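You operate a simulated robot arm through the tools that you are given. There is no shell and no other tool. Be economical: measure what you need, move in short steps, check, and stop when the job is done.

The job below is to be done with a simulated two-armed robot. You get a single attempt, and the scene is never put back.

JOB
Seat the loose disc on jammed machine forty, reset and close the platen.
Fine: it starts pinned and locked off; guard on, bolt free, isolator on, reset, pin out, lower.

It is judged by the outcome, as a careful person would: the job done as asked, and still so three seconds after it is handed in. It fails if anything else is knocked over, pushed out of place, dropped, spilled or broken.

ROBOT AND FRAMES
Two 7-joint arms with two-finger parallel grippers on one trunk, on a base that drives. Base frame: it is fixed to the floor where the robot stands at the start and does not move with it; the origin is under the middle of the robot, x ahead of it, y to its left, z up. Units: m, rad, N and s.
The left shoulder is at the start at [0.06, 0.143, 0.956], the right one opposite. Places, roughly: disc [1.25, -0.75, 1]; disc (6x6x2 cm) [1.3, -0.5, 1.1]; machine forty guard [0.5, -0.2, 1.1]; machine forty isolator [-0.2, -1, 0.6]; machine forty lock bolt [-0.2, -1, 0.7]; machine forty lock pin [0.3, -0.7, 1.2]. Payload 1.57 kg a hand.
The TCP of each hand is the grasp point between the finger pads, 0.03 m short of the fingertips. In the tool frame z runs along the fingers and y along their closing line. Largest opening 0.11 m; finger width 0.024, thickness 0.012; the body of the gripper, 0.048 by 0.112 m, starts 0.078 m behind the TCP.
Orientation is that of the tool frame in the base frame, as a unit quaternion [x, y, z, w]. With the fingers straight down and closing along the base's y, the tool's x points along the base's -x, its y along +y and its z along -z.

CONTROLS
- The arms move only by the tool step_arm. It takes "left_steps", "right_steps" or both (then of equal length, played together; a hand with none holds still); each is one flat list of numbers, 7 for each row, row after row: the turn, a rotation vector about the tool's x, y, z in rad, then the shift along the tool's x, y, z in m, then the gripper command, from -1 (shut) to 1 (fully open), values between in proportion. In form: [wx, wy, wz, tx, ty, tz, jaw, wx, wy, wz, tx, ty, tz, jaw, ...]. A call has 1 to 10 rows; each row is the pose to reach, as a shift and turn from the pose commanded when the call began, along the tool's axes at that moment. Rows are played at 5 a second. More than 0.05 m and 0.15 rad between two rows, or a gripper value outside its range, and nothing of the call is played. A pose out of reach is approached as far as the arm can. The call stops where the force on the tool passes 90 N (or 10 N more than at its start, if that is more) or the arm is blocked; 0.2 s more then pass. Each finger travels about 0.045 m/s and halts on what it meets, pressing with about 40 N; the grip force reading is that of the motor and also rises with nothing between the fingers. The clock runs only during rows and for 0.2 s after the last one: add rows that repeat a pose to give the fingers time. It gives the time, the measured TCP pose, the force on the tool (base axes), the opening and the grip force at its end, in the units of the frame above (readings bear some noise), with the torque about the TCP (base axes, N m) and any sound that the robot's microphone picked up.
- Cameras (640 x 400 px; columns grow to the right, rows downward): "scene" is now at [0.0111, -0.0625, 1.5586]; the picture's right is [-0.83, -0.55, 0.00], its down [-0.44, 0.67, -0.60] and it looks along [0.33, -0.50, -0.80] (base axes); focal length 248 px, centre (320, 200). "left" rides on the left gripper at [0.07, -0.016, -0.141] in its tool frame; the picture's right is [0.23, 0.97, 0.00], its down [-0.86, 0.20, -0.48] and it looks along [-0.47, 0.11, 0.88] (tool axes); focal length 222 px, centre (320, 200). "right" rides on the right gripper at [0.07, 0.016, -0.141] in its tool frame; the picture's right is [-0.23, 0.97, 0.00], its down [-0.86, -0.20, -0.48] and it looks along [-0.47, -0.11, 0.88] (tool axes); focal length 222 px, centre (320, 200).
- camera(camera): a new picture of that camera. It takes no simulated time.
- slide_trunk(by): slides the trunk up (or, below 0, down) by that many m; the arms and the scene camera ride with it, the base frame stays. It gives what a move gives, with no picture.
- drive_base(legs): drives the robot by 1 to 6 legs, each [ahead, left, turn to the left] in m, m and rad, along the robot's own axes; the way and the turn of a leg run together, so that a leg with both is an arc; at most 1.5 m and 3.142 rad a leg. The arms and the cameras ride along, it lands a little off, and it stops where it bumps. It gives what a move gives.
- aim_head(pan, tilt): turns the head with the scene camera to pan (to the left, within 1.501 rad either way) and tilt (down, from -0.506 to 1.204), counted from straight ahead of the robot. It gives what a move gives.
- point_at(camera, pixels): for up to 12 pixels [column, row] of the newest picture of that camera ("zoom" is the newest enlarged one), the place [x, y, z] in the base frame of the surface seen there, good to about 0.003 m. It takes no simulated time.
- enlarge(camera, box): a new picture of the part [left, top, right, bottom] of that camera's present view, enlarged. It takes no simulated time.
- hand_in(): hands the job in; it is judged then, once.

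Go step by step. Measure first, check grasps and placings, and put right what went wrong. The budget is 80 turns and 58 pictures, counting those below and the enlarged ones. Unless the task says otherwise, let go and move clear before handing in, and close with one line.

The tools are called after "Request:" as name(argument=value, ...) on one line, values as JSON. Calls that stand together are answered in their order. step_arm: Moves the arms, as the interface text tells. Its arguments: {"type":"object","properties":{"left_steps":{"type":"array","items":{"type":"number"}},"right_steps":{"type":"array","items":{"type":"number"}}},"required":[]} The other tools are called the same way: slide_trunk (by) slides the trunk up or down; drive_base (legs) drives the base; aim_head (pan, tilt) turns the head that bears the scene camera; camera (camera) takes a picture; point_at (camera, pixels) gives the place of the surface under pixels of a picture; enlarge (camera, box) takes an enlarged picture of a part of a camera's view; hand_in () hands the job in.

At the start:

```text
t: 0.0
left_tool_pos: [0.4615, -0.001, 0.9996]
left_orientation: [0.0, 1.0, 0.0, 0.0]
left_contact_force: [-0.6, -0.4, -0.8]
left_moment: [-0.02, 0.0, 0.03]
left_finger_gap: 0.1102
left_grip_force: 0.0
right_tool_pos: [0.339, -0.4093, 1.1491]
right_orientation: [0.0, 1.0, 0.0, 0.0]
right_contact_force: [-0.2, 1.1, 0.0]
right_moment: [-0.01, -0.02, 0.02]
right_finger_gap: 0.1099
right_grip_force: 0.1
trunk travel left (down, up): [-0.555, 0.035]
robot x, y, heading: [-0.0032, 0.0013, 0.003]
head pan, tilt: [-0.983, 0.929]
```

scene: 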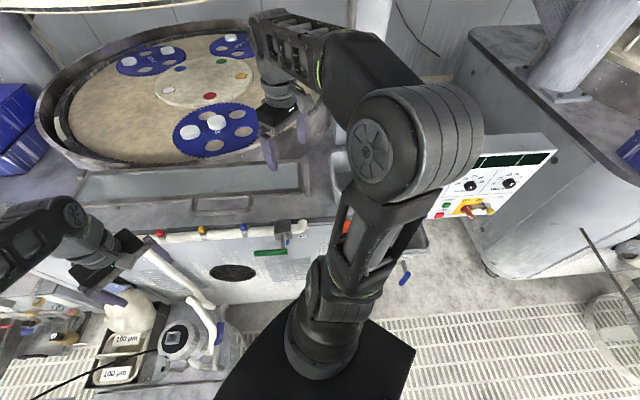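
right: 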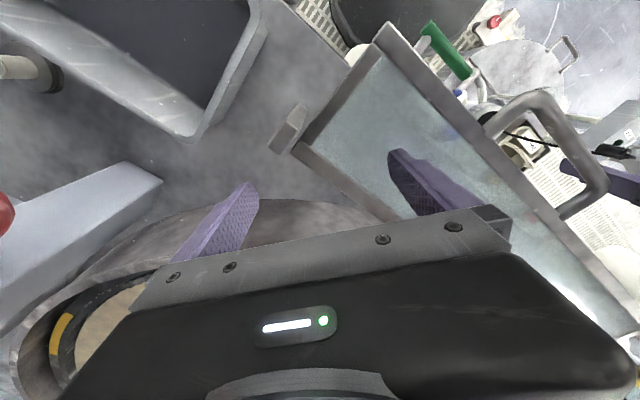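
left: 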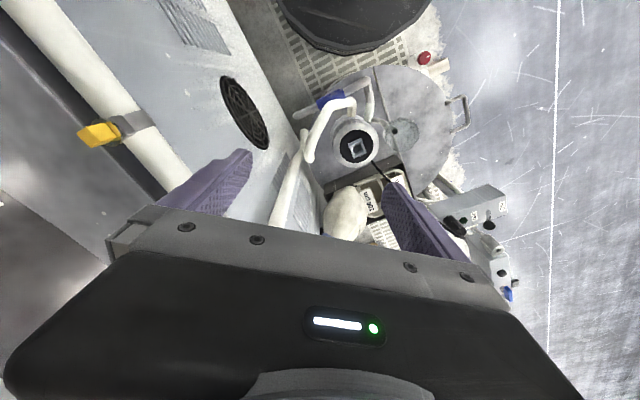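

The scene picture shows a round lapping table (about 200,100) with blue carriers, a guard at (200,185) and a control panel at (490,180). I'll look around with the head before moving.

Request:
aim_head(pan=-0.6, tilt=0.6)

Request:
camera(camera="scene")

Request:
aim_head(pan=-1.4, tilt=0.7)

Request:
camera(camera="scene")

```text
t: 0.9
left_tool_pos: [0.4618, -0.0014, 1.0]
left_orientation: [0.0, 1.0, 0.0, 0.001]
left_contact_force: [0.3, -0.2, 0.8]
left_moment: [0.04, -0.03, 0.04]
left_finger_gap: 0.1101
left_grip_force: 0.0
right_tool_pos: [0.3394, -0.4104, 1.1502]
right_orientation: [0.0, 1.0, 0.0, 0.0]
right_contact_force: [-0.1, -0.6, -0.1]
right_moment: [0.01, -0.01, 0.0]
right_finger_gap: 0.11
right_grip_force: 0.0
trunk travel left (down, up): [-0.555, 0.035]
robot x, y, heading: [0.0001, -0.0023, 0.002]
head pan, tilt: [-0.6, 0.6]
```

```text
54 pictures are left
```

scene: 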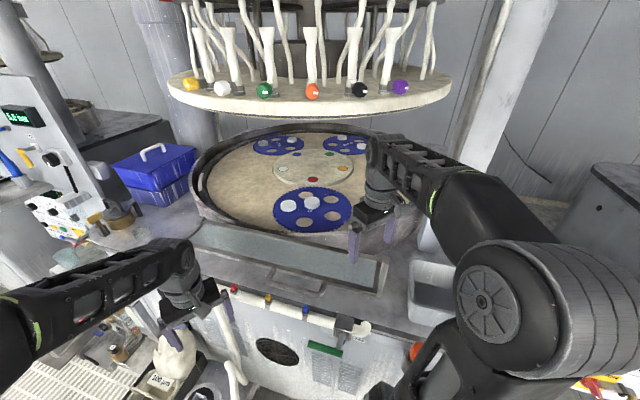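

```text
t: 2.0
left_tool_pos: [0.4606, -0.0008, 1.0001]
left_orientation: [0.001, 1.0, 0.0, -0.001]
left_contact_force: [0.2, 0.3, 0.5]
left_moment: [-0.01, -0.03, -0.01]
left_finger_gap: 0.1101
left_grip_force: 0.1
right_tool_pos: [0.3399, -0.4111, 1.1508]
right_orientation: [0.0, 1.0, 0.001, 0.0]
right_contact_force: [-0.5, 0.0, -0.4]
right_moment: [0.0, -0.01, -0.02]
right_finger_gap: 0.11
right_grip_force: 0.0
trunk travel left (down, up): [-0.555, 0.035]
robot x, y, heading: [-0.0005, -0.0019, 0.002]
head pan, tilt: [-1.4, 0.7]
```

```text
53 pictures are left
```

scene: 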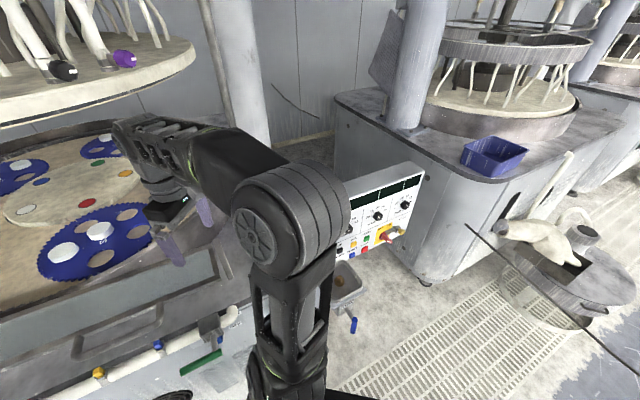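

The panel is at about (380,215), and the front machine is open with its discs in blue carriers. I'll look closer at both.

Request:
point_at(camera="scene", pixels=[[380, 218], [383, 235], [395, 233], [366, 240], [352, 258], [420, 180], [100, 232], [63, 252], [240, 80], [210, 330], [353, 325], [125, 60]])

Request:
enlarge(camera="scene", box=[320, 150, 440, 345])

Request:
aim_head(pan=-0.6, tilt=0.7)

Request:
enlarge(camera="scene", box=[170, 90, 450, 265])

```text
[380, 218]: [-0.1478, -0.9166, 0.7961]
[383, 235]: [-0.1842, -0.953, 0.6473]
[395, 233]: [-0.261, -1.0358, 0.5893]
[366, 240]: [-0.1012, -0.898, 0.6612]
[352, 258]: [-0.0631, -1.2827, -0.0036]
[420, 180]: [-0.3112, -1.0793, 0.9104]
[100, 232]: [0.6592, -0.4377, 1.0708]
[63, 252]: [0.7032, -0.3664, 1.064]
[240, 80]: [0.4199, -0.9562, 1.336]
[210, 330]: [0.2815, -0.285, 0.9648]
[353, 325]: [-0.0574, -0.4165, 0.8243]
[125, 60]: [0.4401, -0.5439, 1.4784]
```

```text
2.05 times, centred on (380, 248) of scene
```

zoom: 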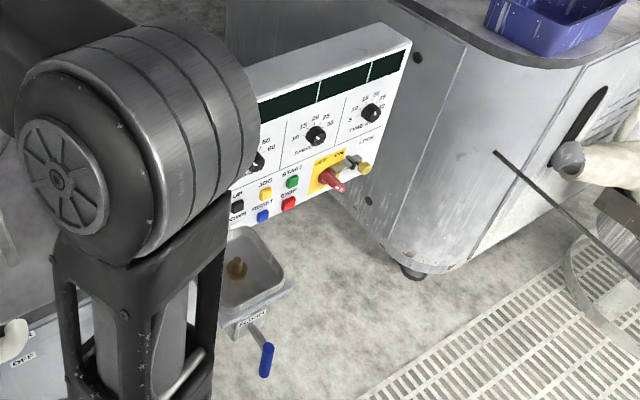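

```text
t: 3.1
left_tool_pos: [0.4609, -0.0009, 0.9989]
left_orientation: [0.0, 1.0, 0.0, 0.0]
left_contact_force: [0.4, -0.2, 0.2]
left_moment: [-0.01, 0.02, 0.02]
left_finger_gap: 0.1101
left_grip_force: 0.0
right_tool_pos: [0.3393, -0.4099, 1.1499]
right_orientation: [0.001, 1.0, 0.0, 0.0]
right_contact_force: [-0.8, -0.7, 0.3]
right_moment: [0.04, -0.03, 0.01]
right_finger_gap: 0.1101
right_grip_force: 0.2
trunk travel left (down, up): [-0.555, 0.035]
robot x, y, heading: [-0.0045, -0.0033, 0.002]
head pan, tilt: [-0.6, 0.7]
```

```text
2.29 times, centred on (310, 178) of scene
```

zoom: 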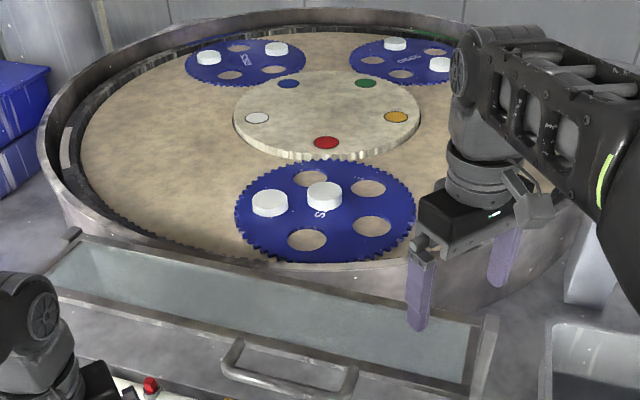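

The near carrier's middle disc (323,193 in zoom) seems to lie on top between the holes. I'll measure all the discs and check the far carriers.

Request:
point_at(camera="zoom", pixels=[[323, 188], [270, 198], [310, 178], [372, 225], [306, 240], [375, 186], [277, 47], [208, 55], [395, 42], [438, 62], [320, 220], [295, 360]])

Request:
enlarge(camera="scene", box=[240, 95, 380, 182])

Request:
enlarge(camera="scene", box=[180, 160, 420, 310])

```text
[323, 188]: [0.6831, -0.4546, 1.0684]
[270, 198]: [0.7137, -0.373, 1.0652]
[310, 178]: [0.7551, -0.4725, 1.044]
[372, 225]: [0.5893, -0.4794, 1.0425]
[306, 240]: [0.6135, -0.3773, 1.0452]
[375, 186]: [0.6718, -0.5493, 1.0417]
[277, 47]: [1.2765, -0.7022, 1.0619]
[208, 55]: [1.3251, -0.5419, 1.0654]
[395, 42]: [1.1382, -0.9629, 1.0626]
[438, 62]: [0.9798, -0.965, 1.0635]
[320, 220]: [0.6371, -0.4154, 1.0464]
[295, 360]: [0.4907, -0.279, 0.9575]
```

```text
4.57 times, centred on (310, 138) of scene
```

zoom: 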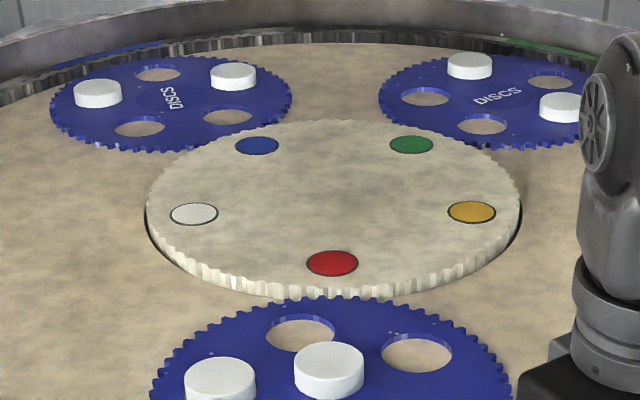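

```text
2.67 times, centred on (300, 235) of scene
```

zoom: 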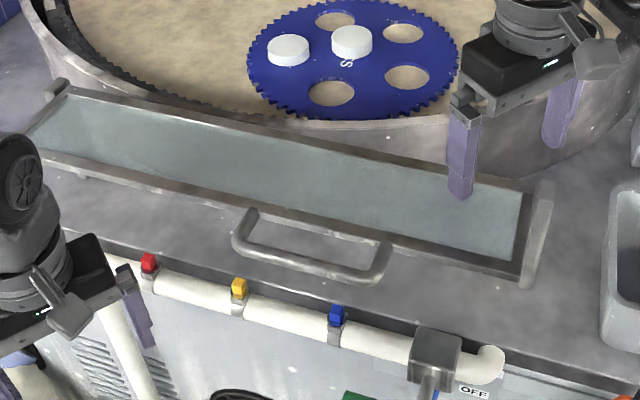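

The loose disc sits at about [0.683,-0.455] on the middle of the near carrier, and the other discs are seated. The right wrist picture shows a red knob at (3,215), probably the pin, so I'll measure that and the guard.

Request:
point_at(camera="zoom", pixels=[[65, 90], [45, 155], [85, 165], [520, 270], [545, 190], [255, 215], [240, 245], [385, 265], [300, 170], [515, 195], [437, 345], [375, 395]])

Request:
point_at(camera="right", pixels=[[3, 215], [60, 230], [140, 180], [288, 130], [340, 85], [540, 110], [590, 200], [385, 35], [450, 50], [20, 70], [100, 80], [300, 165]])

Request:
aim_head(pan=-1.0, tilt=0.2)

Request:
camera(camera="scene")

```text
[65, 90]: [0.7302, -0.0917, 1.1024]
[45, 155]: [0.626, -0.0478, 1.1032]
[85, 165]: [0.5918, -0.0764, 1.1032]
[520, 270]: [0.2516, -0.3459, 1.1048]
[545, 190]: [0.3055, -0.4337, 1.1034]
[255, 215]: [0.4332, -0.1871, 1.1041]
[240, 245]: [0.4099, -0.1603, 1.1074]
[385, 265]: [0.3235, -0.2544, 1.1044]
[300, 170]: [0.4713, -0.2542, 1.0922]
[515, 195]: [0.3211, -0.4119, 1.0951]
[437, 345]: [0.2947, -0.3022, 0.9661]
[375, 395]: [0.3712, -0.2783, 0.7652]
```

```text
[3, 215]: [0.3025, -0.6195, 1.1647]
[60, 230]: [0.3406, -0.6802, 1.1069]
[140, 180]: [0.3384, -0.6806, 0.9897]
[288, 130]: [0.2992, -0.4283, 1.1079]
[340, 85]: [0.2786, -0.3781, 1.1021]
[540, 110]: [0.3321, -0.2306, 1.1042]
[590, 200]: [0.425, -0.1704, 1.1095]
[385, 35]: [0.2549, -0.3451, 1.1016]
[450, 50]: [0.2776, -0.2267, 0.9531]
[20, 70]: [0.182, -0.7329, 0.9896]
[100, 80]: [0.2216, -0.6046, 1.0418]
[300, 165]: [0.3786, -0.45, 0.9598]
```

```text
t: 4.0
left_tool_pos: [0.4611, -0.0009, 0.9989]
left_orientation: [0.0, 1.0, 0.0, 0.0]
left_contact_force: [-0.3, 0.0, -0.1]
left_moment: [0.01, 0.01, -0.01]
left_finger_gap: 0.1101
left_grip_force: 0.0
right_tool_pos: [0.3395, -0.4103, 1.1495]
right_orientation: [0.0, 1.0, 0.001, 0.0]
right_contact_force: [0.2, 0.2, 0.4]
right_moment: [0.0, 0.02, 0.0]
right_finger_gap: 0.1097
right_grip_force: 0.1
trunk travel left (down, up): [-0.555, 0.035]
robot x, y, heading: [0.0039, 0.0005, 0.003]
head pan, tilt: [-1.0, 0.201]
```

```text
48 pictures are left
```

scene: 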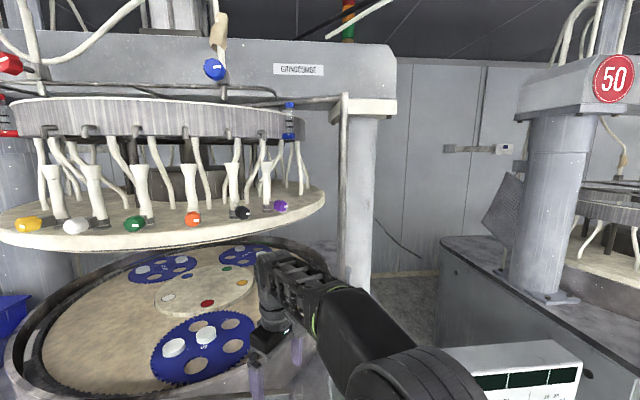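

The next machine to the right is marked 50 (612,78). I'll check the left side for the number 40 and the guard's hinge details.

Request:
aim_head(pan=-0.35, tilt=0.1)

Request:
camera(camera="scene")

Request:
aim_head(pan=-0.5, tilt=0.95)

Request:
camera(camera="scene")

```text
t: 5.1
left_tool_pos: [0.4614, -0.0008, 1.0001]
left_orientation: [0.0, 1.0, 0.0, 0.0]
left_contact_force: [-0.9, 0.0, -0.5]
left_moment: [0.01, -0.01, 0.01]
left_finger_gap: 0.1098
left_grip_force: 0.0
right_tool_pos: [0.3388, -0.4098, 1.1492]
right_orientation: [0.0, 1.0, 0.001, 0.0]
right_contact_force: [0.0, 0.2, 0.6]
right_moment: [0.01, 0.0, 0.01]
right_finger_gap: 0.1104
right_grip_force: 0.0
trunk travel left (down, up): [-0.555, 0.035]
robot x, y, heading: [0.0028, 0.0002, -0.003]
head pan, tilt: [-0.351, 0.099]
```

```text
47 pictures are left
```

scene: 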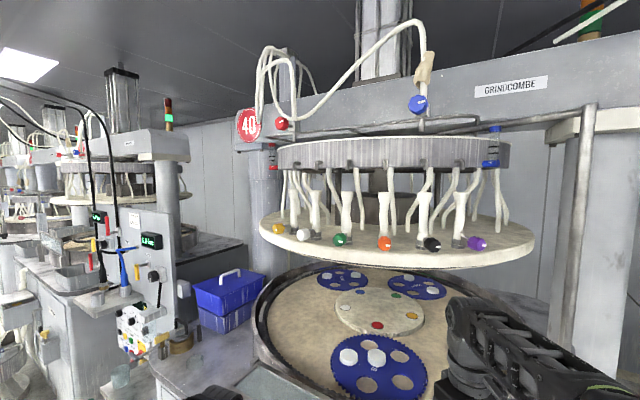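

```text
t: 6.2
left_tool_pos: [0.4618, -0.001, 1.0002]
left_orientation: [0.0, 1.0, 0.0, 0.0]
left_contact_force: [-0.2, -0.2, -0.3]
left_moment: [0.0, -0.01, 0.03]
left_finger_gap: 0.1101
left_grip_force: 0.1
right_tool_pos: [0.3393, -0.4096, 1.1488]
right_orientation: [0.0, 1.0, 0.0, 0.0]
right_contact_force: [0.5, -0.2, -0.2]
right_moment: [-0.01, 0.0, 0.0]
right_finger_gap: 0.1098
right_grip_force: 0.1
trunk travel left (down, up): [-0.555, 0.035]
robot x, y, heading: [0.0011, -0.0014, -0.0]
head pan, tilt: [-0.499, 0.949]
```

```text
46 pictures are left
```

scene: 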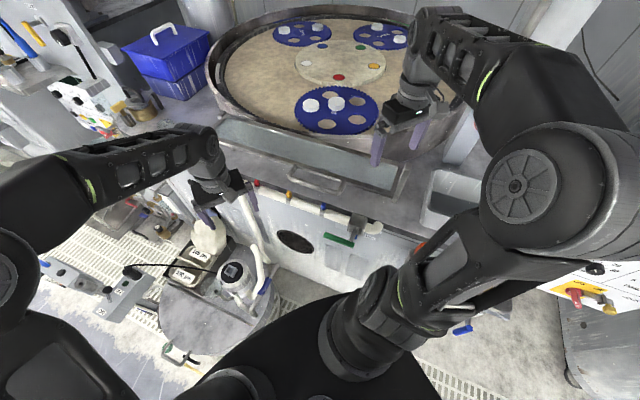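

Machine 40 is confirmed by the sign at (248,125) in the earlier view. Next is a close look at the guard.

Request:
enlarge(camera="scene", box=[200, 105, 300, 168])

Request:
enlarge(camera="scene", box=[300, 130, 420, 205])

```text
6.35 times, centred on (250, 136) of scene
```

zoom: 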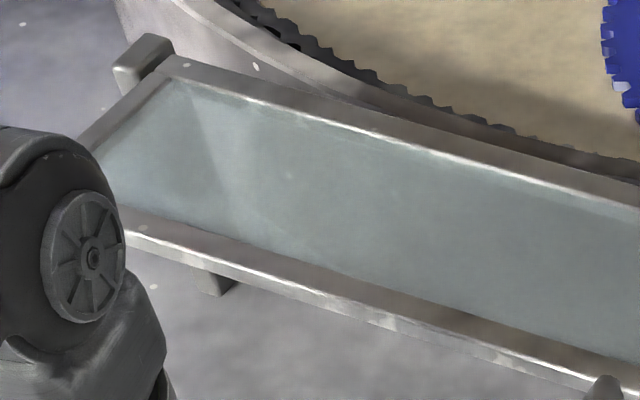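

```text
5.33 times, centred on (360, 168) of scene
```

zoom: 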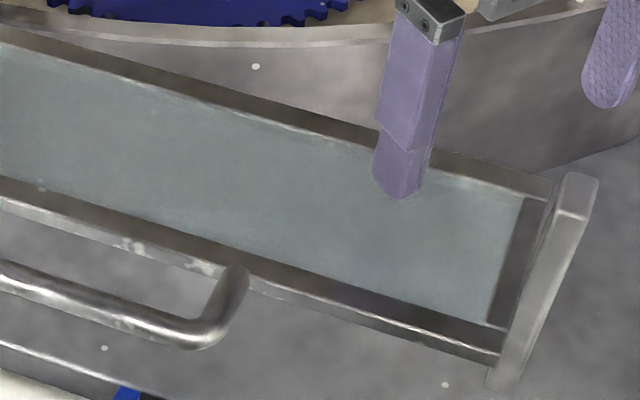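

The frame seems to lie level at z≈1.10, carried by end posts at the back corners. I'll measure it in detail.

Request:
point_at(camera="zoom", pixels=[[578, 183], [560, 270], [503, 385], [545, 185], [490, 355], [440, 160], [400, 310], [420, 260], [240, 275], [200, 335], [225, 290], [110, 320]])

Request:
camera(camera="left")

Request:
enlarge(camera="right", box=[240, 0, 640, 250])

```text
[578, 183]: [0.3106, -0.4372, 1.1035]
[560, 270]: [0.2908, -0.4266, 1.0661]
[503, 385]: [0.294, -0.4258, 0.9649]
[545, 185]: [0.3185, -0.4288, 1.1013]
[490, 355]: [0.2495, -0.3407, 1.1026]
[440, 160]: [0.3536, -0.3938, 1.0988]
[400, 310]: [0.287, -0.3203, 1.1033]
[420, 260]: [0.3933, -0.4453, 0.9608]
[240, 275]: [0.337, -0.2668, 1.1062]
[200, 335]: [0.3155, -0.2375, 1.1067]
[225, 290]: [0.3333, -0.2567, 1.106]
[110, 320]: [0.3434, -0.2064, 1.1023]
```

```text
43 pictures are left
```

left: 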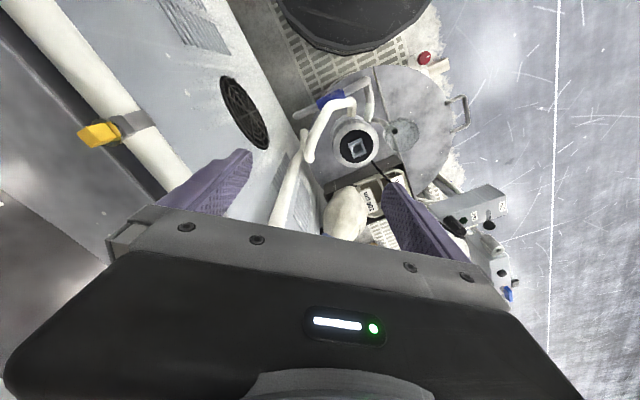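

```text
1.60 times, centred on (440, 125) of right
```

zoom: 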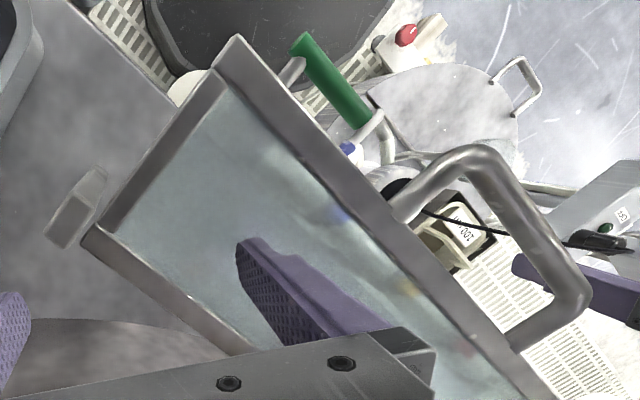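

The guard is hinged at its back edge between posts at about (0.31,-0.44) and (0.73,-0.09). To reach the disc the base must come closer, so I'll measure the machine's front and the floor obstacles.

Request:
point_at(camera="scene", pixels=[[270, 310], [160, 320], [235, 270], [190, 275], [300, 195], [360, 228], [335, 240], [295, 240], [310, 260], [420, 340], [460, 330], [320, 310]])

Request:
point_at(camera="left", pixels=[[345, 30], [300, 30], [400, 20], [340, 60], [355, 150], [450, 130], [330, 200], [230, 110], [120, 20], [310, 120], [60, 60], [280, 160]])

Request:
aim_head(pan=-0.9, tilt=1.2)

Request:
camera(camera="scene")

```text
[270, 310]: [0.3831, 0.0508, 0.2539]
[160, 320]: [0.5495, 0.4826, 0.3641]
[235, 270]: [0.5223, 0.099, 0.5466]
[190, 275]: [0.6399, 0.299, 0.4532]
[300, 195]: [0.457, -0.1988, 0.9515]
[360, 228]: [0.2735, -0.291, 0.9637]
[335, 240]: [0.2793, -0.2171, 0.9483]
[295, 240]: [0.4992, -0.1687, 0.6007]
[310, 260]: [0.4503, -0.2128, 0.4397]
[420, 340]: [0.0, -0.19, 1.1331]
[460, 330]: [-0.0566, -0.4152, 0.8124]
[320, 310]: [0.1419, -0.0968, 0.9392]
```

```text
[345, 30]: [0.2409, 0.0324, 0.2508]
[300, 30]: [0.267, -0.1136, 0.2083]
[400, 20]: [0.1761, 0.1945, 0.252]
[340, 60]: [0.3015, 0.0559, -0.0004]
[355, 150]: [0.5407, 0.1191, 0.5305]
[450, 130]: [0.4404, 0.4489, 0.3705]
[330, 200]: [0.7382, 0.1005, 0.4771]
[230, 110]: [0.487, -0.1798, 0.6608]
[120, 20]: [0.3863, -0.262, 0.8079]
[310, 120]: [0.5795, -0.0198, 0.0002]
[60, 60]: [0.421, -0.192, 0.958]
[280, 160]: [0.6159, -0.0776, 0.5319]
```

```text
t: 7.1
left_tool_pos: [0.461, -0.0011, 0.9995]
left_orientation: [0.0, 1.0, 0.0, 0.0]
left_contact_force: [0.5, 0.6, -0.1]
left_moment: [0.05, 0.03, -0.01]
left_finger_gap: 0.1097
left_grip_force: 0.0
right_tool_pos: [0.3385, -0.4095, 1.1486]
right_orientation: [0.0, 1.0, 0.0, 0.0]
right_contact_force: [0.6, 0.3, 1.0]
right_moment: [0.03, -0.01, 0.0]
right_finger_gap: 0.1101
right_grip_force: 0.1
trunk travel left (down, up): [-0.555, 0.035]
robot x, y, heading: [0.0006, 0.0035, -0.002]
head pan, tilt: [-0.901, 1.201]
```

```text
41 pictures are left
```

scene: 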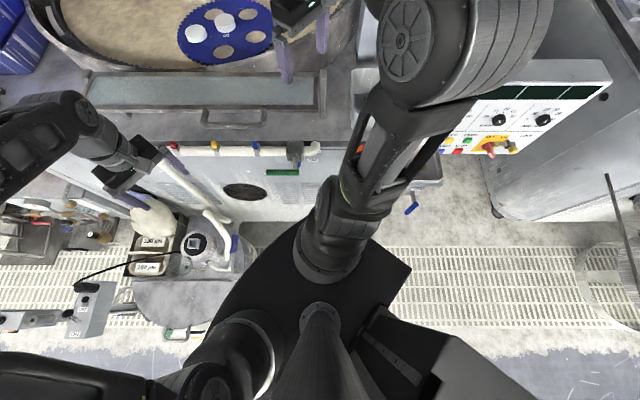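

I need the base's outline (black area, corners around (300,225), (410,268), (230,300)) and the rim height before driving.

Request:
point_at(camera="scene", pixels=[[405, 270], [375, 300], [290, 232], [240, 280], [220, 310], [200, 340], [385, 245], [300, 150], [330, 40], [60, 30], [230, 260], [410, 210]])

Request:
enlarge(camera="scene", box=[120, 130, 440, 330])

```text
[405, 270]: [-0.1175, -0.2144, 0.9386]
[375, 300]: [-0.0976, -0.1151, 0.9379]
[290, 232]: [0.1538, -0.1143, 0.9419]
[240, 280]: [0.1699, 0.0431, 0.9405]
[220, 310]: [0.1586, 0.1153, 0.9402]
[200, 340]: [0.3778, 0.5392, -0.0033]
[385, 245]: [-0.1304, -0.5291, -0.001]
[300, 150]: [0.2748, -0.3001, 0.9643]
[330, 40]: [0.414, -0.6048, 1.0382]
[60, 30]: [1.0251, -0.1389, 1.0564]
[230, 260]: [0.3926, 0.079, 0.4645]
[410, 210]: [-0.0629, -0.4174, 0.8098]
```

```text
2.00 times, centred on (280, 230) of scene
```

zoom: 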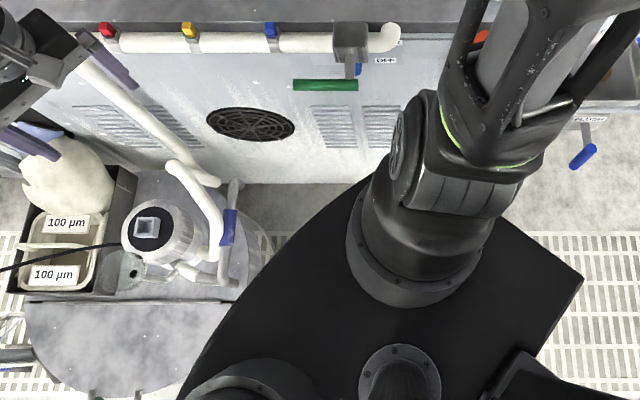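

Now I know enough: the disc is best reached with the left arm after driving towards the machine. First I lift and retract the left hand so it clears the guard while turning.

Request:
step_arm(left_steps=[0, 0, 0, 0.01, 0, -0.042, 1, 0, 0, 0, 0.02, 0, -0.084, 1, 0, 0, 0, 0.03, 0, -0.126, 1, 0, 0, 0, 0.04, 0, -0.168, 1, 0, 0, 0, 0.05, 0, -0.21, 1, 0, 0, 0, 0.06, 0, -0.25, 1])

Request:
drive_base(legs=[[0, 0, -0.45]])

Request:
drive_base(legs=[[0, 0, -0.447]])

Request:
aim_head(pan=0.25, tilt=0.85)

Request:
camera(camera="scene")

```text
t: 8.5
left_tool_pos: [0.4294, -0.0018, 1.136]
left_orientation: [0.0, 1.0, 0.0, 0.0]
left_contact_force: [-0.8, -0.2, -0.1]
left_moment: [-0.01, 0.02, 0.0]
left_finger_gap: 0.11
left_grip_force: 0.1
left hand out of reach, approached as far as the arm can: row 4, 5, 6
right_tool_pos: [0.3391, -0.4106, 1.1494]
right_orientation: [0.0, 1.0, -0.001, 0.0]
right_contact_force: [0.0, 0.3, 0.6]
right_moment: [0.0, 0.01, -0.03]
right_finger_gap: 0.1101
right_grip_force: 0.1
trunk travel left (down, up): [-0.555, 0.035]
robot x, y, heading: [0.0, 0.0043, -0.002]
head pan, tilt: [-0.901, 1.201]
```

```text
t: 10.2
left_tool_pos: [0.416, -0.1279, 1.1399]
left_orientation: [0.177, 0.984, 0.03, 0.008]
left_contact_force: [4.2, 60.6, 27.6]
left_moment: [1.03, -0.11, 0.12]
left_finger_gap: 0.0395
left_grip_force: 0.0
right_tool_pos: [0.1523, -0.4975, 1.1531]
right_orientation: [0.199, 0.98, -0.003, 0.001]
right_contact_force: [0.8, 0.1, 0.0]
right_moment: [0.01, -0.02, 0.01]
right_finger_gap: 0.1101
right_grip_force: 0.0
trunk travel left (down, up): [-0.555, 0.035]
robot x, y, heading: [-0.0008, 0.0053, -0.397]
head pan, tilt: [-0.901, 1.201]
stopped in leg 1: the force on the tool passed its limit (the readings are from after the stop); the commanded pose is now the measured one
```

```text
t: 11.9
left_tool_pos: [0.305, -0.3097, 1.1381]
left_orientation: [0.4, 0.916, 0.025, 0.011]
left_contact_force: [-0.8, -0.9, 0.8]
left_moment: [-0.08, 0.09, 0.03]
left_finger_gap: 0.11
left_grip_force: 0.0
right_tool_pos: [-0.0848, -0.5217, 1.1489]
right_orientation: [0.415, 0.91, 0.0, 0.001]
right_contact_force: [0.2, -0.2, 0.3]
right_moment: [0.04, -0.04, -0.03]
right_finger_gap: 0.1102
right_grip_force: 0.0
trunk travel left (down, up): [-0.555, 0.035]
robot x, y, heading: [0.0033, 0.0053, -0.854]
head pan, tilt: [-0.901, 1.201]
```

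```text
t: 13.2
left_tool_pos: [0.3056, -0.31, 1.1367]
left_orientation: [0.4, 0.916, 0.025, 0.012]
left_contact_force: [-0.6, -0.1, 1.5]
left_moment: [0.01, 0.06, 0.04]
left_finger_gap: 0.1102
left_grip_force: 0.0
right_tool_pos: [-0.0847, -0.5218, 1.1501]
right_orientation: [0.415, 0.91, 0.0, 0.0]
right_contact_force: [0.3, -0.1, -0.7]
right_moment: [-0.02, -0.01, 0.0]
right_finger_gap: 0.1101
right_grip_force: 0.2
trunk travel left (down, up): [-0.555, 0.035]
robot x, y, heading: [0.0003, 0.0032, -0.858]
head pan, tilt: [0.25, 0.85]
```

```text
39 pictures are left
```

scene: 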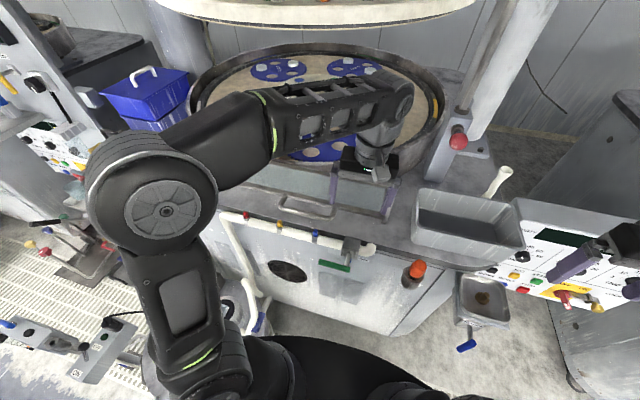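

The left hand caught on something during the turn, which was my mistake for chaining, so I'll do one motion at a time from here. I'll raise the trunk and check the guard.

Request:
slide_trunk(by=0.034)

Request:
enlarge(camera="scene", box=[200, 100, 480, 275])

Request:
camera(camera="left")

```text
t: 14.0
left_tool_pos: [0.306, -0.3099, 1.1709]
left_orientation: [0.4, 0.916, 0.025, 0.011]
left_contact_force: [0.5, 0.2, -0.1]
left_moment: [-0.01, 0.02, 0.02]
left_finger_gap: 0.1097
left_grip_force: 0.0
right_tool_pos: [-0.0856, -0.5231, 1.1834]
right_orientation: [0.415, 0.91, 0.0, 0.0]
right_contact_force: [0.0, 0.2, 0.2]
right_moment: [0.01, 0.01, 0.03]
right_finger_gap: 0.11
right_grip_force: 0.1
trunk travel left (down, up): [-0.589, 0.001]
robot x, y, heading: [-0.0007, 0.004, -0.852]
head pan, tilt: [0.25, 0.85]
```

```text
2.29 times, centred on (340, 188) of scene
```

zoom: 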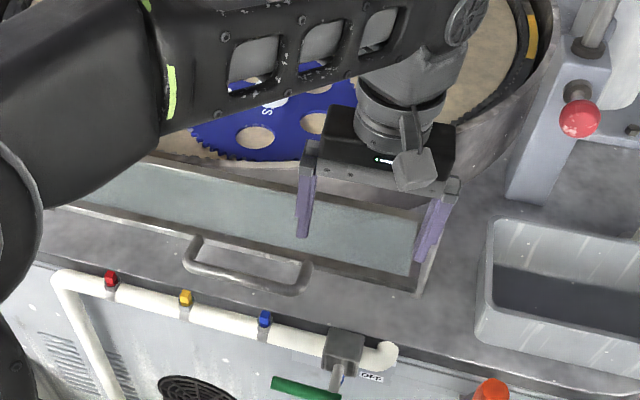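

```text
37 pictures are left
```

left: 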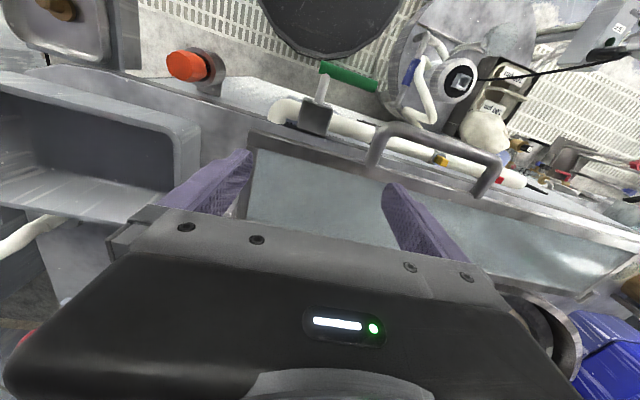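

The guard and handle look undisturbed, and the left fingertips at z≈1.14 are clear of them. I'll drive 0.12 m forward with a slight turn.

Request:
drive_base(legs=[[0.12, 0, -0.04]])

```text
t: 15.3
left_tool_pos: [0.3714, -0.4153, 1.1697]
left_orientation: [0.418, 0.908, 0.025, 0.011]
left_contact_force: [0.5, -0.7, -0.2]
left_moment: [0.05, 0.01, 0.0]
left_finger_gap: 0.11
left_grip_force: 0.0
right_tool_pos: [-0.0278, -0.611, 1.1836]
right_orientation: [0.432, 0.902, 0.0, -0.001]
right_contact_force: [0.2, 0.3, -0.1]
right_moment: [0.03, 0.07, -0.02]
right_finger_gap: 0.11
right_grip_force: 0.1
trunk travel left (down, up): [-0.589, 0.001]
robot x, y, heading: [0.0762, -0.0899, -0.894]
head pan, tilt: [0.25, 0.85]
```

The base is in place and free. I'll take a fresh view to refine the disc and hole positions from here.

Request:
aim_head(pan=0.35, tilt=0.75)

Request:
enlarge(camera="scene", box=[200, 100, 440, 250])

```text
t: 15.9
left_tool_pos: [0.3708, -0.4131, 1.171]
left_orientation: [0.418, 0.908, 0.025, 0.013]
left_contact_force: [-0.2, -0.2, 0.3]
left_moment: [-0.06, 0.0, -0.02]
left_finger_gap: 0.1098
left_grip_force: 0.1
right_tool_pos: [-0.0293, -0.6105, 1.1833]
right_orientation: [0.432, 0.902, 0.0, 0.0]
right_contact_force: [0.2, -0.4, -0.4]
right_moment: [-0.02, 0.02, 0.0]
right_finger_gap: 0.1101
right_grip_force: 0.0
trunk travel left (down, up): [-0.589, 0.001]
robot x, y, heading: [0.0784, -0.0878, -0.893]
head pan, tilt: [0.351, 0.75]
```

```text
2.67 times, centred on (320, 175) of scene
```

zoom: 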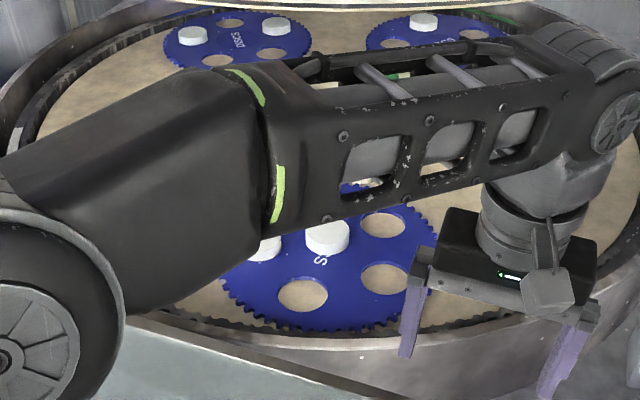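

Disc visible at (327,232) with hole C at (303,296). I'll measure its edges.

Request:
point_at(camera="zoom", pixels=[[327, 228], [308, 232], [347, 232], [327, 243], [327, 250], [303, 296], [277, 296], [329, 295], [303, 279], [303, 315], [345, 300], [400, 345]])

```text
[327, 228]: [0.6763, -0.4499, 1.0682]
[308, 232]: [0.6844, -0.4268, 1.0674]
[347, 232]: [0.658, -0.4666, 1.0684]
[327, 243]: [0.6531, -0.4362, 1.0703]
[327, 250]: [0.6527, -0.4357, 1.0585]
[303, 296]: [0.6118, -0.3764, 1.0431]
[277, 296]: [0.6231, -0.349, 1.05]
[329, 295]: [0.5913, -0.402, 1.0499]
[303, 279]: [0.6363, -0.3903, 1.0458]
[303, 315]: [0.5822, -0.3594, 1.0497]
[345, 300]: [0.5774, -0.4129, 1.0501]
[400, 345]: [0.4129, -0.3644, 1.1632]
```

Disc centre is about (0.673,-0.455), hole C's centre about (0.6085,-0.3755), and the carrier top is z=1.050. I'll bring the left hand above the disc, tilted 0.5 rad forward with jaws part open.

Request:
step_arm(left_steps=[0.007, -0.063, -0.002, -0.027, 0.025, 0.006, 0.45, 0.014, -0.125, -0.004, -0.054, 0.05, 0.013, 0.45, 0.021, -0.188, -0.005, -0.081, 0.075, 0.019, 0.45, 0.028, -0.25, -0.007, -0.108, 0.1, 0.025, 0.45, 0.035, -0.313, -0.009, -0.136, 0.125, 0.032, 0.45, 0.042, -0.375, -0.011, -0.163, 0.15, 0.038, 0.45, 0.049, -0.438, -0.012, -0.19, 0.175, 0.045, 0.45, 0.055, -0.5, -0.014, -0.217, 0.201, 0.051, 0.45])

Request:
camera(camera="left")

```text
t: 17.7
left_tool_pos: [0.6676, -0.4471, 1.1315]
left_orientation: [0.404, 0.88, -0.105, 0.226]
left_contact_force: [-0.7, -0.8, 0.5]
left_moment: [0.03, 0.01, 0.0]
left_finger_gap: 0.0797
left_grip_force: 0.1
right_tool_pos: [-0.0287, -0.6106, 1.1833]
right_orientation: [0.433, 0.901, 0.0, 0.0]
right_contact_force: [0.9, 0.1, -0.2]
right_moment: [-0.01, 0.01, 0.0]
right_finger_gap: 0.1099
right_grip_force: 0.1
trunk travel left (down, up): [-0.589, 0.001]
robot x, y, heading: [0.0786, -0.0896, -0.899]
head pan, tilt: [0.351, 0.75]
```

```text
35 pictures are left
```

left: 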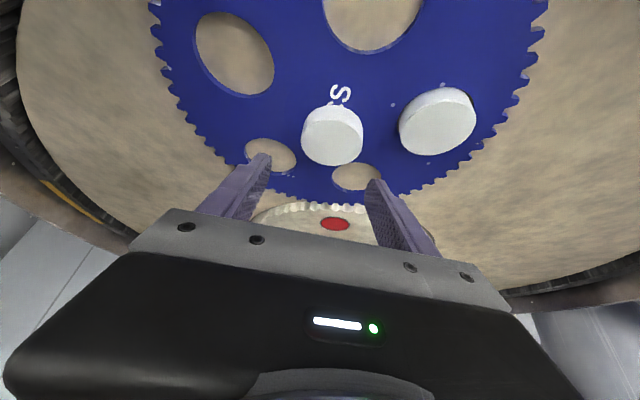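

The hand is above the disc, seen at (332,135). I'll measure the disc edges and hole C in this view to refine.

Request:
point_at(camera="left", pixels=[[333, 124], [304, 122], [361, 124], [332, 140], [332, 108], [372, 20], [330, 10], [420, 8], [365, 50], [235, 52], [438, 115], [372, 45]])

```text
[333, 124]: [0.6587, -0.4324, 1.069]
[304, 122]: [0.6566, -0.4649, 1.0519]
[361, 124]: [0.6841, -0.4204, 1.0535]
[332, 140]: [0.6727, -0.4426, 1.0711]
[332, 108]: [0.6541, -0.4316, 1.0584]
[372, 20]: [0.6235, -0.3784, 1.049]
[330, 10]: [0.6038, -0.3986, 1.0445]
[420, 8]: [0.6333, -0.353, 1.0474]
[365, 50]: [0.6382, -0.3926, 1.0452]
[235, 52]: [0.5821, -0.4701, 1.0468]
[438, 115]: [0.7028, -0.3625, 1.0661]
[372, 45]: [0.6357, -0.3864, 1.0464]
```

The refined disc centre is (0.677,-0.453). I'll descend with a 3 mm correction and close on it.

Request:
step_arm(left_steps=[0, 0, 0, 0.009, 0.0034, 0.016, 0.45, 0, 0, 0, 0.0175, 0.0034, 0.032, 0.45, 0, 0, 0, 0.0225, 0.0034, 0.0407, 0.45, 0, 0, 0, 0.0225, 0.0034, 0.0407, 0, 0, 0, 0, 0.0225, 0.0034, 0.0407, -0.2, 0, 0, 0, 0.0225, 0.0034, 0.0407, -0.4, 0, 0, 0, 0.0225, 0.0034, 0.0407, -0.4])

Request:
camera(camera="left")

```text
t: 19.3
left_tool_pos: [0.6693, -0.4438, 1.0851]
left_orientation: [0.406, 0.88, -0.105, 0.224]
left_contact_force: [1.3, 0.9, -0.4]
left_moment: [0.03, 0.0, -0.02]
left_finger_gap: 0.0544
left_grip_force: 35.6
right_tool_pos: [-0.0293, -0.6102, 1.1836]
right_orientation: [0.432, 0.902, 0.0, 0.0]
right_contact_force: [0.0, 0.6, 0.3]
right_moment: [-0.03, -0.01, 0.02]
right_finger_gap: 0.1102
right_grip_force: 0.0
trunk travel left (down, up): [-0.589, 0.001]
robot x, y, heading: [0.0748, -0.0901, -0.892]
head pan, tilt: [0.351, 0.75]
```

```text
34 pictures are left
```

left: 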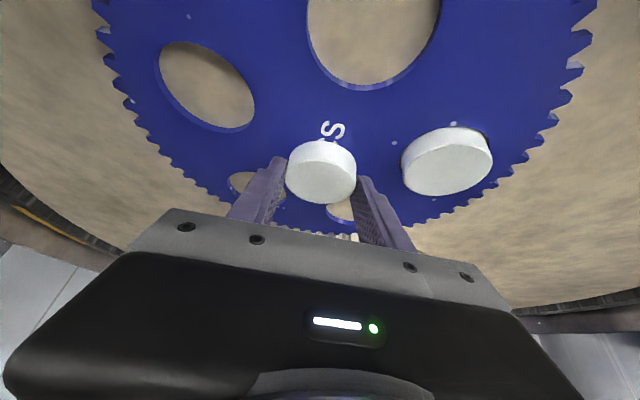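

Grip is 35.6 N at a 54 mm gap, so the disc (320,170) is held. I'll lift 25 mm to confirm.

Request:
step_arm(left_steps=[0, 0, 0, -0.006, 0, -0.011, -0.4, 0, 0, 0, -0.012, 0, -0.022, -0.4, 0, 0, 0, -0.012, 0, -0.022, -0.4])

Request:
camera(camera="left")

```text
t: 20.1
left_tool_pos: [0.6681, -0.4426, 1.1106]
left_orientation: [0.405, 0.88, -0.105, 0.224]
left_contact_force: [0.2, 0.2, -2.1]
left_moment: [0.01, 0.0, 0.06]
left_finger_gap: 0.0547
left_grip_force: 40.3
right_tool_pos: [-0.0286, -0.6102, 1.1837]
right_orientation: [0.432, 0.902, 0.0, 0.0]
right_contact_force: [0.6, 1.1, -0.4]
right_moment: [-0.02, 0.0, -0.03]
right_finger_gap: 0.1101
right_grip_force: 0.0
trunk travel left (down, up): [-0.589, 0.001]
robot x, y, heading: [0.0774, -0.0867, -0.891]
head pan, tilt: [0.351, 0.75]
```

```text
33 pictures are left
```

left: 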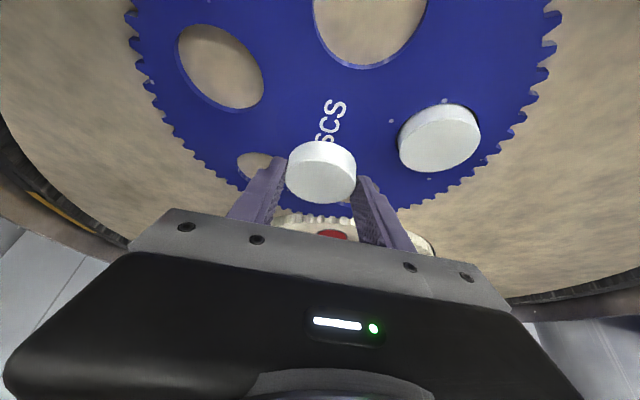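

The disc is lifted and more of the lettering shows. I'll measure the disc in the hand and hole C to compute the transfer.

Request:
point_at(camera="left", pixels=[[320, 175], [322, 144], [322, 165], [325, 198], [291, 172], [351, 175], [370, 66], [345, 60], [395, 58], [320, 25], [421, 22], [372, 30]])

Request:
enlarge(camera="scene", box=[240, 120, 400, 220])

```text
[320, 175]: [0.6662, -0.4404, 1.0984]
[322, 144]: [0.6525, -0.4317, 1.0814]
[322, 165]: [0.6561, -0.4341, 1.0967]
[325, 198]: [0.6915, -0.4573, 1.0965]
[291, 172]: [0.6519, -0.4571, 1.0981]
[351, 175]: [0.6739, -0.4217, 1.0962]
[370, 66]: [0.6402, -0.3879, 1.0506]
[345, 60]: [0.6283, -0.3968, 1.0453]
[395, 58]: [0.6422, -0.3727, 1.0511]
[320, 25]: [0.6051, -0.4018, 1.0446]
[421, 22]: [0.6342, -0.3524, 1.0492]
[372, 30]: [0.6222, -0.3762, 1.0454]
```

```text
4.00 times, centred on (320, 170) of scene
```

zoom: 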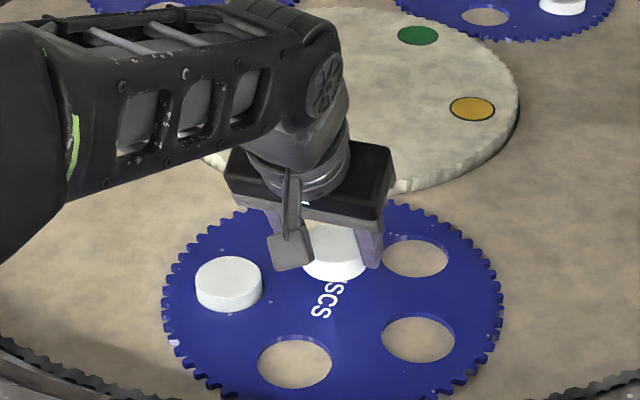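

Next I'll fit the circle of hole C and check with a seated hole's geometry from this clean view.

Request:
point_at(camera="zoom", pixels=[[255, 365], [334, 365], [295, 332], [295, 390], [265, 345], [325, 345], [268, 382], [322, 382], [230, 268], [230, 300], [197, 285], [262, 285]])

```text
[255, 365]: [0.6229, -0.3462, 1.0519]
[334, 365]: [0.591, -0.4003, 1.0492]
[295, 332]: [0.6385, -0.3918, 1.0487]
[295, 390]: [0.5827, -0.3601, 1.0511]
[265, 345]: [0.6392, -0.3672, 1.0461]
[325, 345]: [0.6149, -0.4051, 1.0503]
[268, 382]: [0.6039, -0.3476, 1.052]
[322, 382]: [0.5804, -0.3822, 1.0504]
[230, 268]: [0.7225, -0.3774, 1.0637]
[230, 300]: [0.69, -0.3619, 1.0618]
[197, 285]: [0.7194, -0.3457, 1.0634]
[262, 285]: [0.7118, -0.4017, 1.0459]
```

Hole C is centred at about (0.609,-0.375) with 63 mm diameter, and the disc is about 55 mm. I'll move the disc over the hole at the present height and check.

Request:
step_arm(left_steps=[0, 0, 0, 0.0288, 0, -0.0157, -0.4, 0, 0, 0, 0.0577, 0, -0.0315, -0.4, 0, 0, 0, 0.0865, -0.0003, -0.0472, -0.4, 0, 0, 0, 0.0865, -0.0003, -0.0472, -0.4])

Request:
camera(camera="left")

Request:
enlarge(camera="scene", box=[240, 120, 400, 220])

```text
t: 21.1
left_tool_pos: [0.6048, -0.3708, 1.1089]
left_orientation: [0.406, 0.88, -0.105, 0.224]
left_contact_force: [0.5, 0.5, -1.0]
left_moment: [0.03, 0.0, 0.01]
left_finger_gap: 0.0546
left_grip_force: 39.9
right_tool_pos: [-0.0279, -0.6112, 1.1831]
right_orientation: [0.432, 0.902, 0.0, 0.001]
right_contact_force: [0.1, 0.2, 0.6]
right_moment: [0.05, 0.04, -0.02]
right_finger_gap: 0.1099
right_grip_force: 0.2
trunk travel left (down, up): [-0.589, 0.001]
robot x, y, heading: [0.0764, -0.0878, -0.889]
head pan, tilt: [0.351, 0.75]
```

```text
31 pictures are left
```

left: 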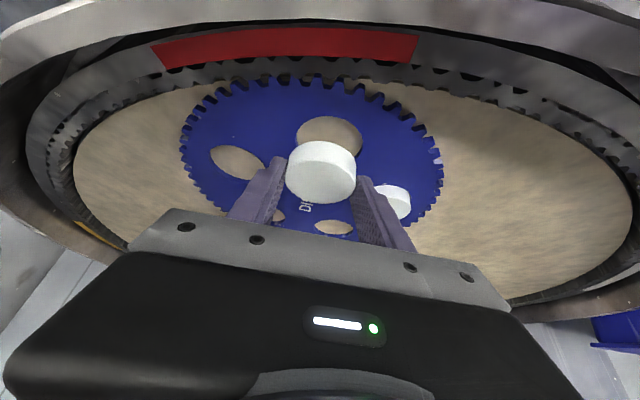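

```text
4.00 times, centred on (320, 170) of scene
```

zoom: 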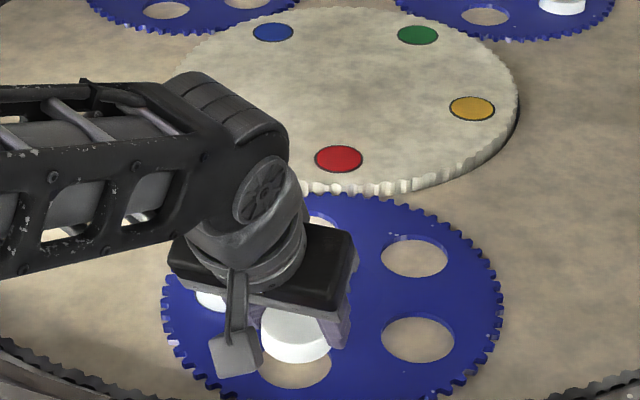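

Disc now above hole C. I'll measure its edges to check the offset before lowering.

Request:
point_at(camera="zoom", pixels=[[300, 335], [272, 345], [295, 345], [325, 348], [297, 360]])

Request:
point_at(camera="left", pixels=[[320, 175], [322, 144], [325, 198], [291, 172], [351, 175], [320, 150]])

```text
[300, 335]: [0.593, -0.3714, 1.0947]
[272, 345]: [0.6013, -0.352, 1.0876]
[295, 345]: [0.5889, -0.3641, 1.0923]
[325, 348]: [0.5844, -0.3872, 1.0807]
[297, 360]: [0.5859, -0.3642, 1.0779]
```

```text
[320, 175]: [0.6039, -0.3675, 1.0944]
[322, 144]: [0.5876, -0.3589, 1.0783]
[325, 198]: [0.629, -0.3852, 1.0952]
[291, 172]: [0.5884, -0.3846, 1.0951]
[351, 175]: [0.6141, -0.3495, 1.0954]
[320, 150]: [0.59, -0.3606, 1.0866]
```

The disc is within 3 mm of the hole centre. I'll correct by 2.5 mm, lower, and let go.

Request:
step_arm(left_steps=[0, 0, 0, 0.005, 0, 0.007, -0.4, 0, 0, 0, 0.01, 0, 0.0145, -0.4, 0, 0, 0, 0.0147, 0, 0.0216, -0.4, 0, 0, 0, 0.0147, 0, 0.0216, -0.4, 0, 0, 0, 0.0147, 0, 0.0216, 0.1, 0, 0, 0, 0.0147, 0, 0.0216, 0.35, 0, 0, 0, 0.0147, 0, 0.0216, 0.35])

Request:
enlarge(camera="left", box=[200, 60, 460, 222])

```text
t: 22.7
left_tool_pos: [0.6023, -0.3668, 1.0825]
left_orientation: [0.405, 0.88, -0.104, 0.224]
left_contact_force: [0.6, -0.7, 1.8]
left_moment: [0.04, -0.03, 0.0]
left_finger_gap: 0.0736
left_grip_force: 0.1
right_tool_pos: [-0.0294, -0.6111, 1.1825]
right_orientation: [0.432, 0.902, -0.001, 0.0]
right_contact_force: [-0.3, 0.2, 0.3]
right_moment: [-0.02, 0.03, 0.0]
right_finger_gap: 0.11
right_grip_force: 0.0
trunk travel left (down, up): [-0.589, 0.001]
robot x, y, heading: [0.0753, -0.0881, -0.901]
head pan, tilt: [0.351, 0.75]
```

```text
2.46 times, centred on (330, 141) of left
```

zoom: 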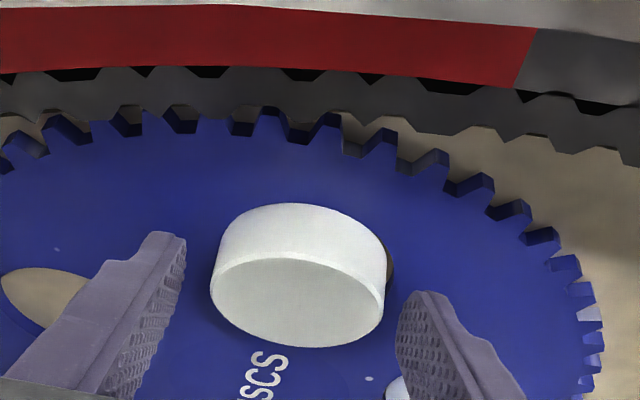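

The disc looks like it dropped into the hole, with platen visible at its right edge (390,270). I'll check its height.

Request:
point_at(camera="zoom", pixels=[[300, 300], [240, 290], [350, 300], [300, 335], [300, 180], [250, 380]])

```text
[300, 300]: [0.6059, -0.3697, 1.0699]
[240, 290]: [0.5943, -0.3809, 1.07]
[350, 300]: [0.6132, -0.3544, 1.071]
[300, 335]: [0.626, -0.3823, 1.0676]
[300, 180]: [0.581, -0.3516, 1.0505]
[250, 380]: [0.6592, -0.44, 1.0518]
```

The top is at 1.070, still at the unseated height (seated is 1.0637), and the gap shows on the right (+v side). I'll cage the disc loosely and nudge it that way.

Request:
step_arm(left_steps=[0, 0, 0, 0, 0, 0, 0.06, 0, 0, 0, 0, 0, 0, 0.06, 0, 0, 0, 0, 0.002, 0, 0.06, 0, 0, 0, 0, 0.004, 0, 0.06, 0, 0, 0, 0, 0.005, 0, 0.06, 0, 0, 0, 0, 0.005, 0, 0.35, 0, 0, 0, 0, 0.005, 0, 0.35])

Request:
enlarge(camera="left", box=[200, 60, 460, 222])

Request:
point_at(camera="zoom", pixels=[[300, 300], [250, 285], [350, 300], [300, 330], [300, 180]])

```text
t: 24.3
left_tool_pos: [0.6068, -0.3637, 1.0826]
left_orientation: [0.405, 0.88, -0.105, 0.225]
left_contact_force: [-0.1, -0.2, -0.4]
left_moment: [-0.03, 0.02, 0.0]
left_finger_gap: 0.0744
left_grip_force: 0.1
right_tool_pos: [-0.0288, -0.6106, 1.1832]
right_orientation: [0.432, 0.902, 0.0, 0.0]
right_contact_force: [0.2, 1.0, 0.5]
right_moment: [-0.01, 0.05, -0.01]
right_finger_gap: 0.1102
right_grip_force: 0.1
trunk travel left (down, up): [-0.589, 0.001]
robot x, y, heading: [0.073, -0.0884, -0.895]
head pan, tilt: [0.351, 0.75]
```

```text
2.46 times, centred on (330, 141) of left
```

zoom: 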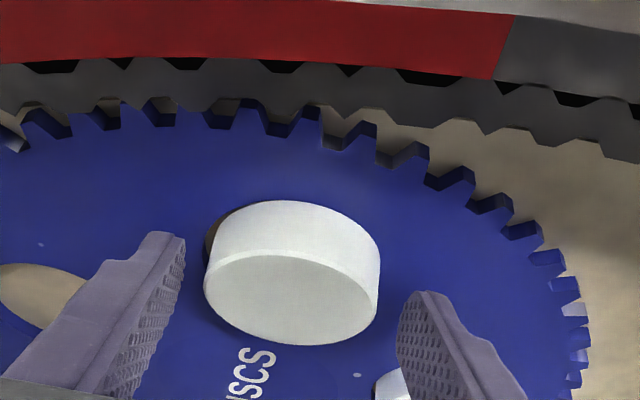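

```text
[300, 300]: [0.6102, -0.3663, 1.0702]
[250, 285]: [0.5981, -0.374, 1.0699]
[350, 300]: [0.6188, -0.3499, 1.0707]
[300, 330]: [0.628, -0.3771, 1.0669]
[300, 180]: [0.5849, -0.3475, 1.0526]
```

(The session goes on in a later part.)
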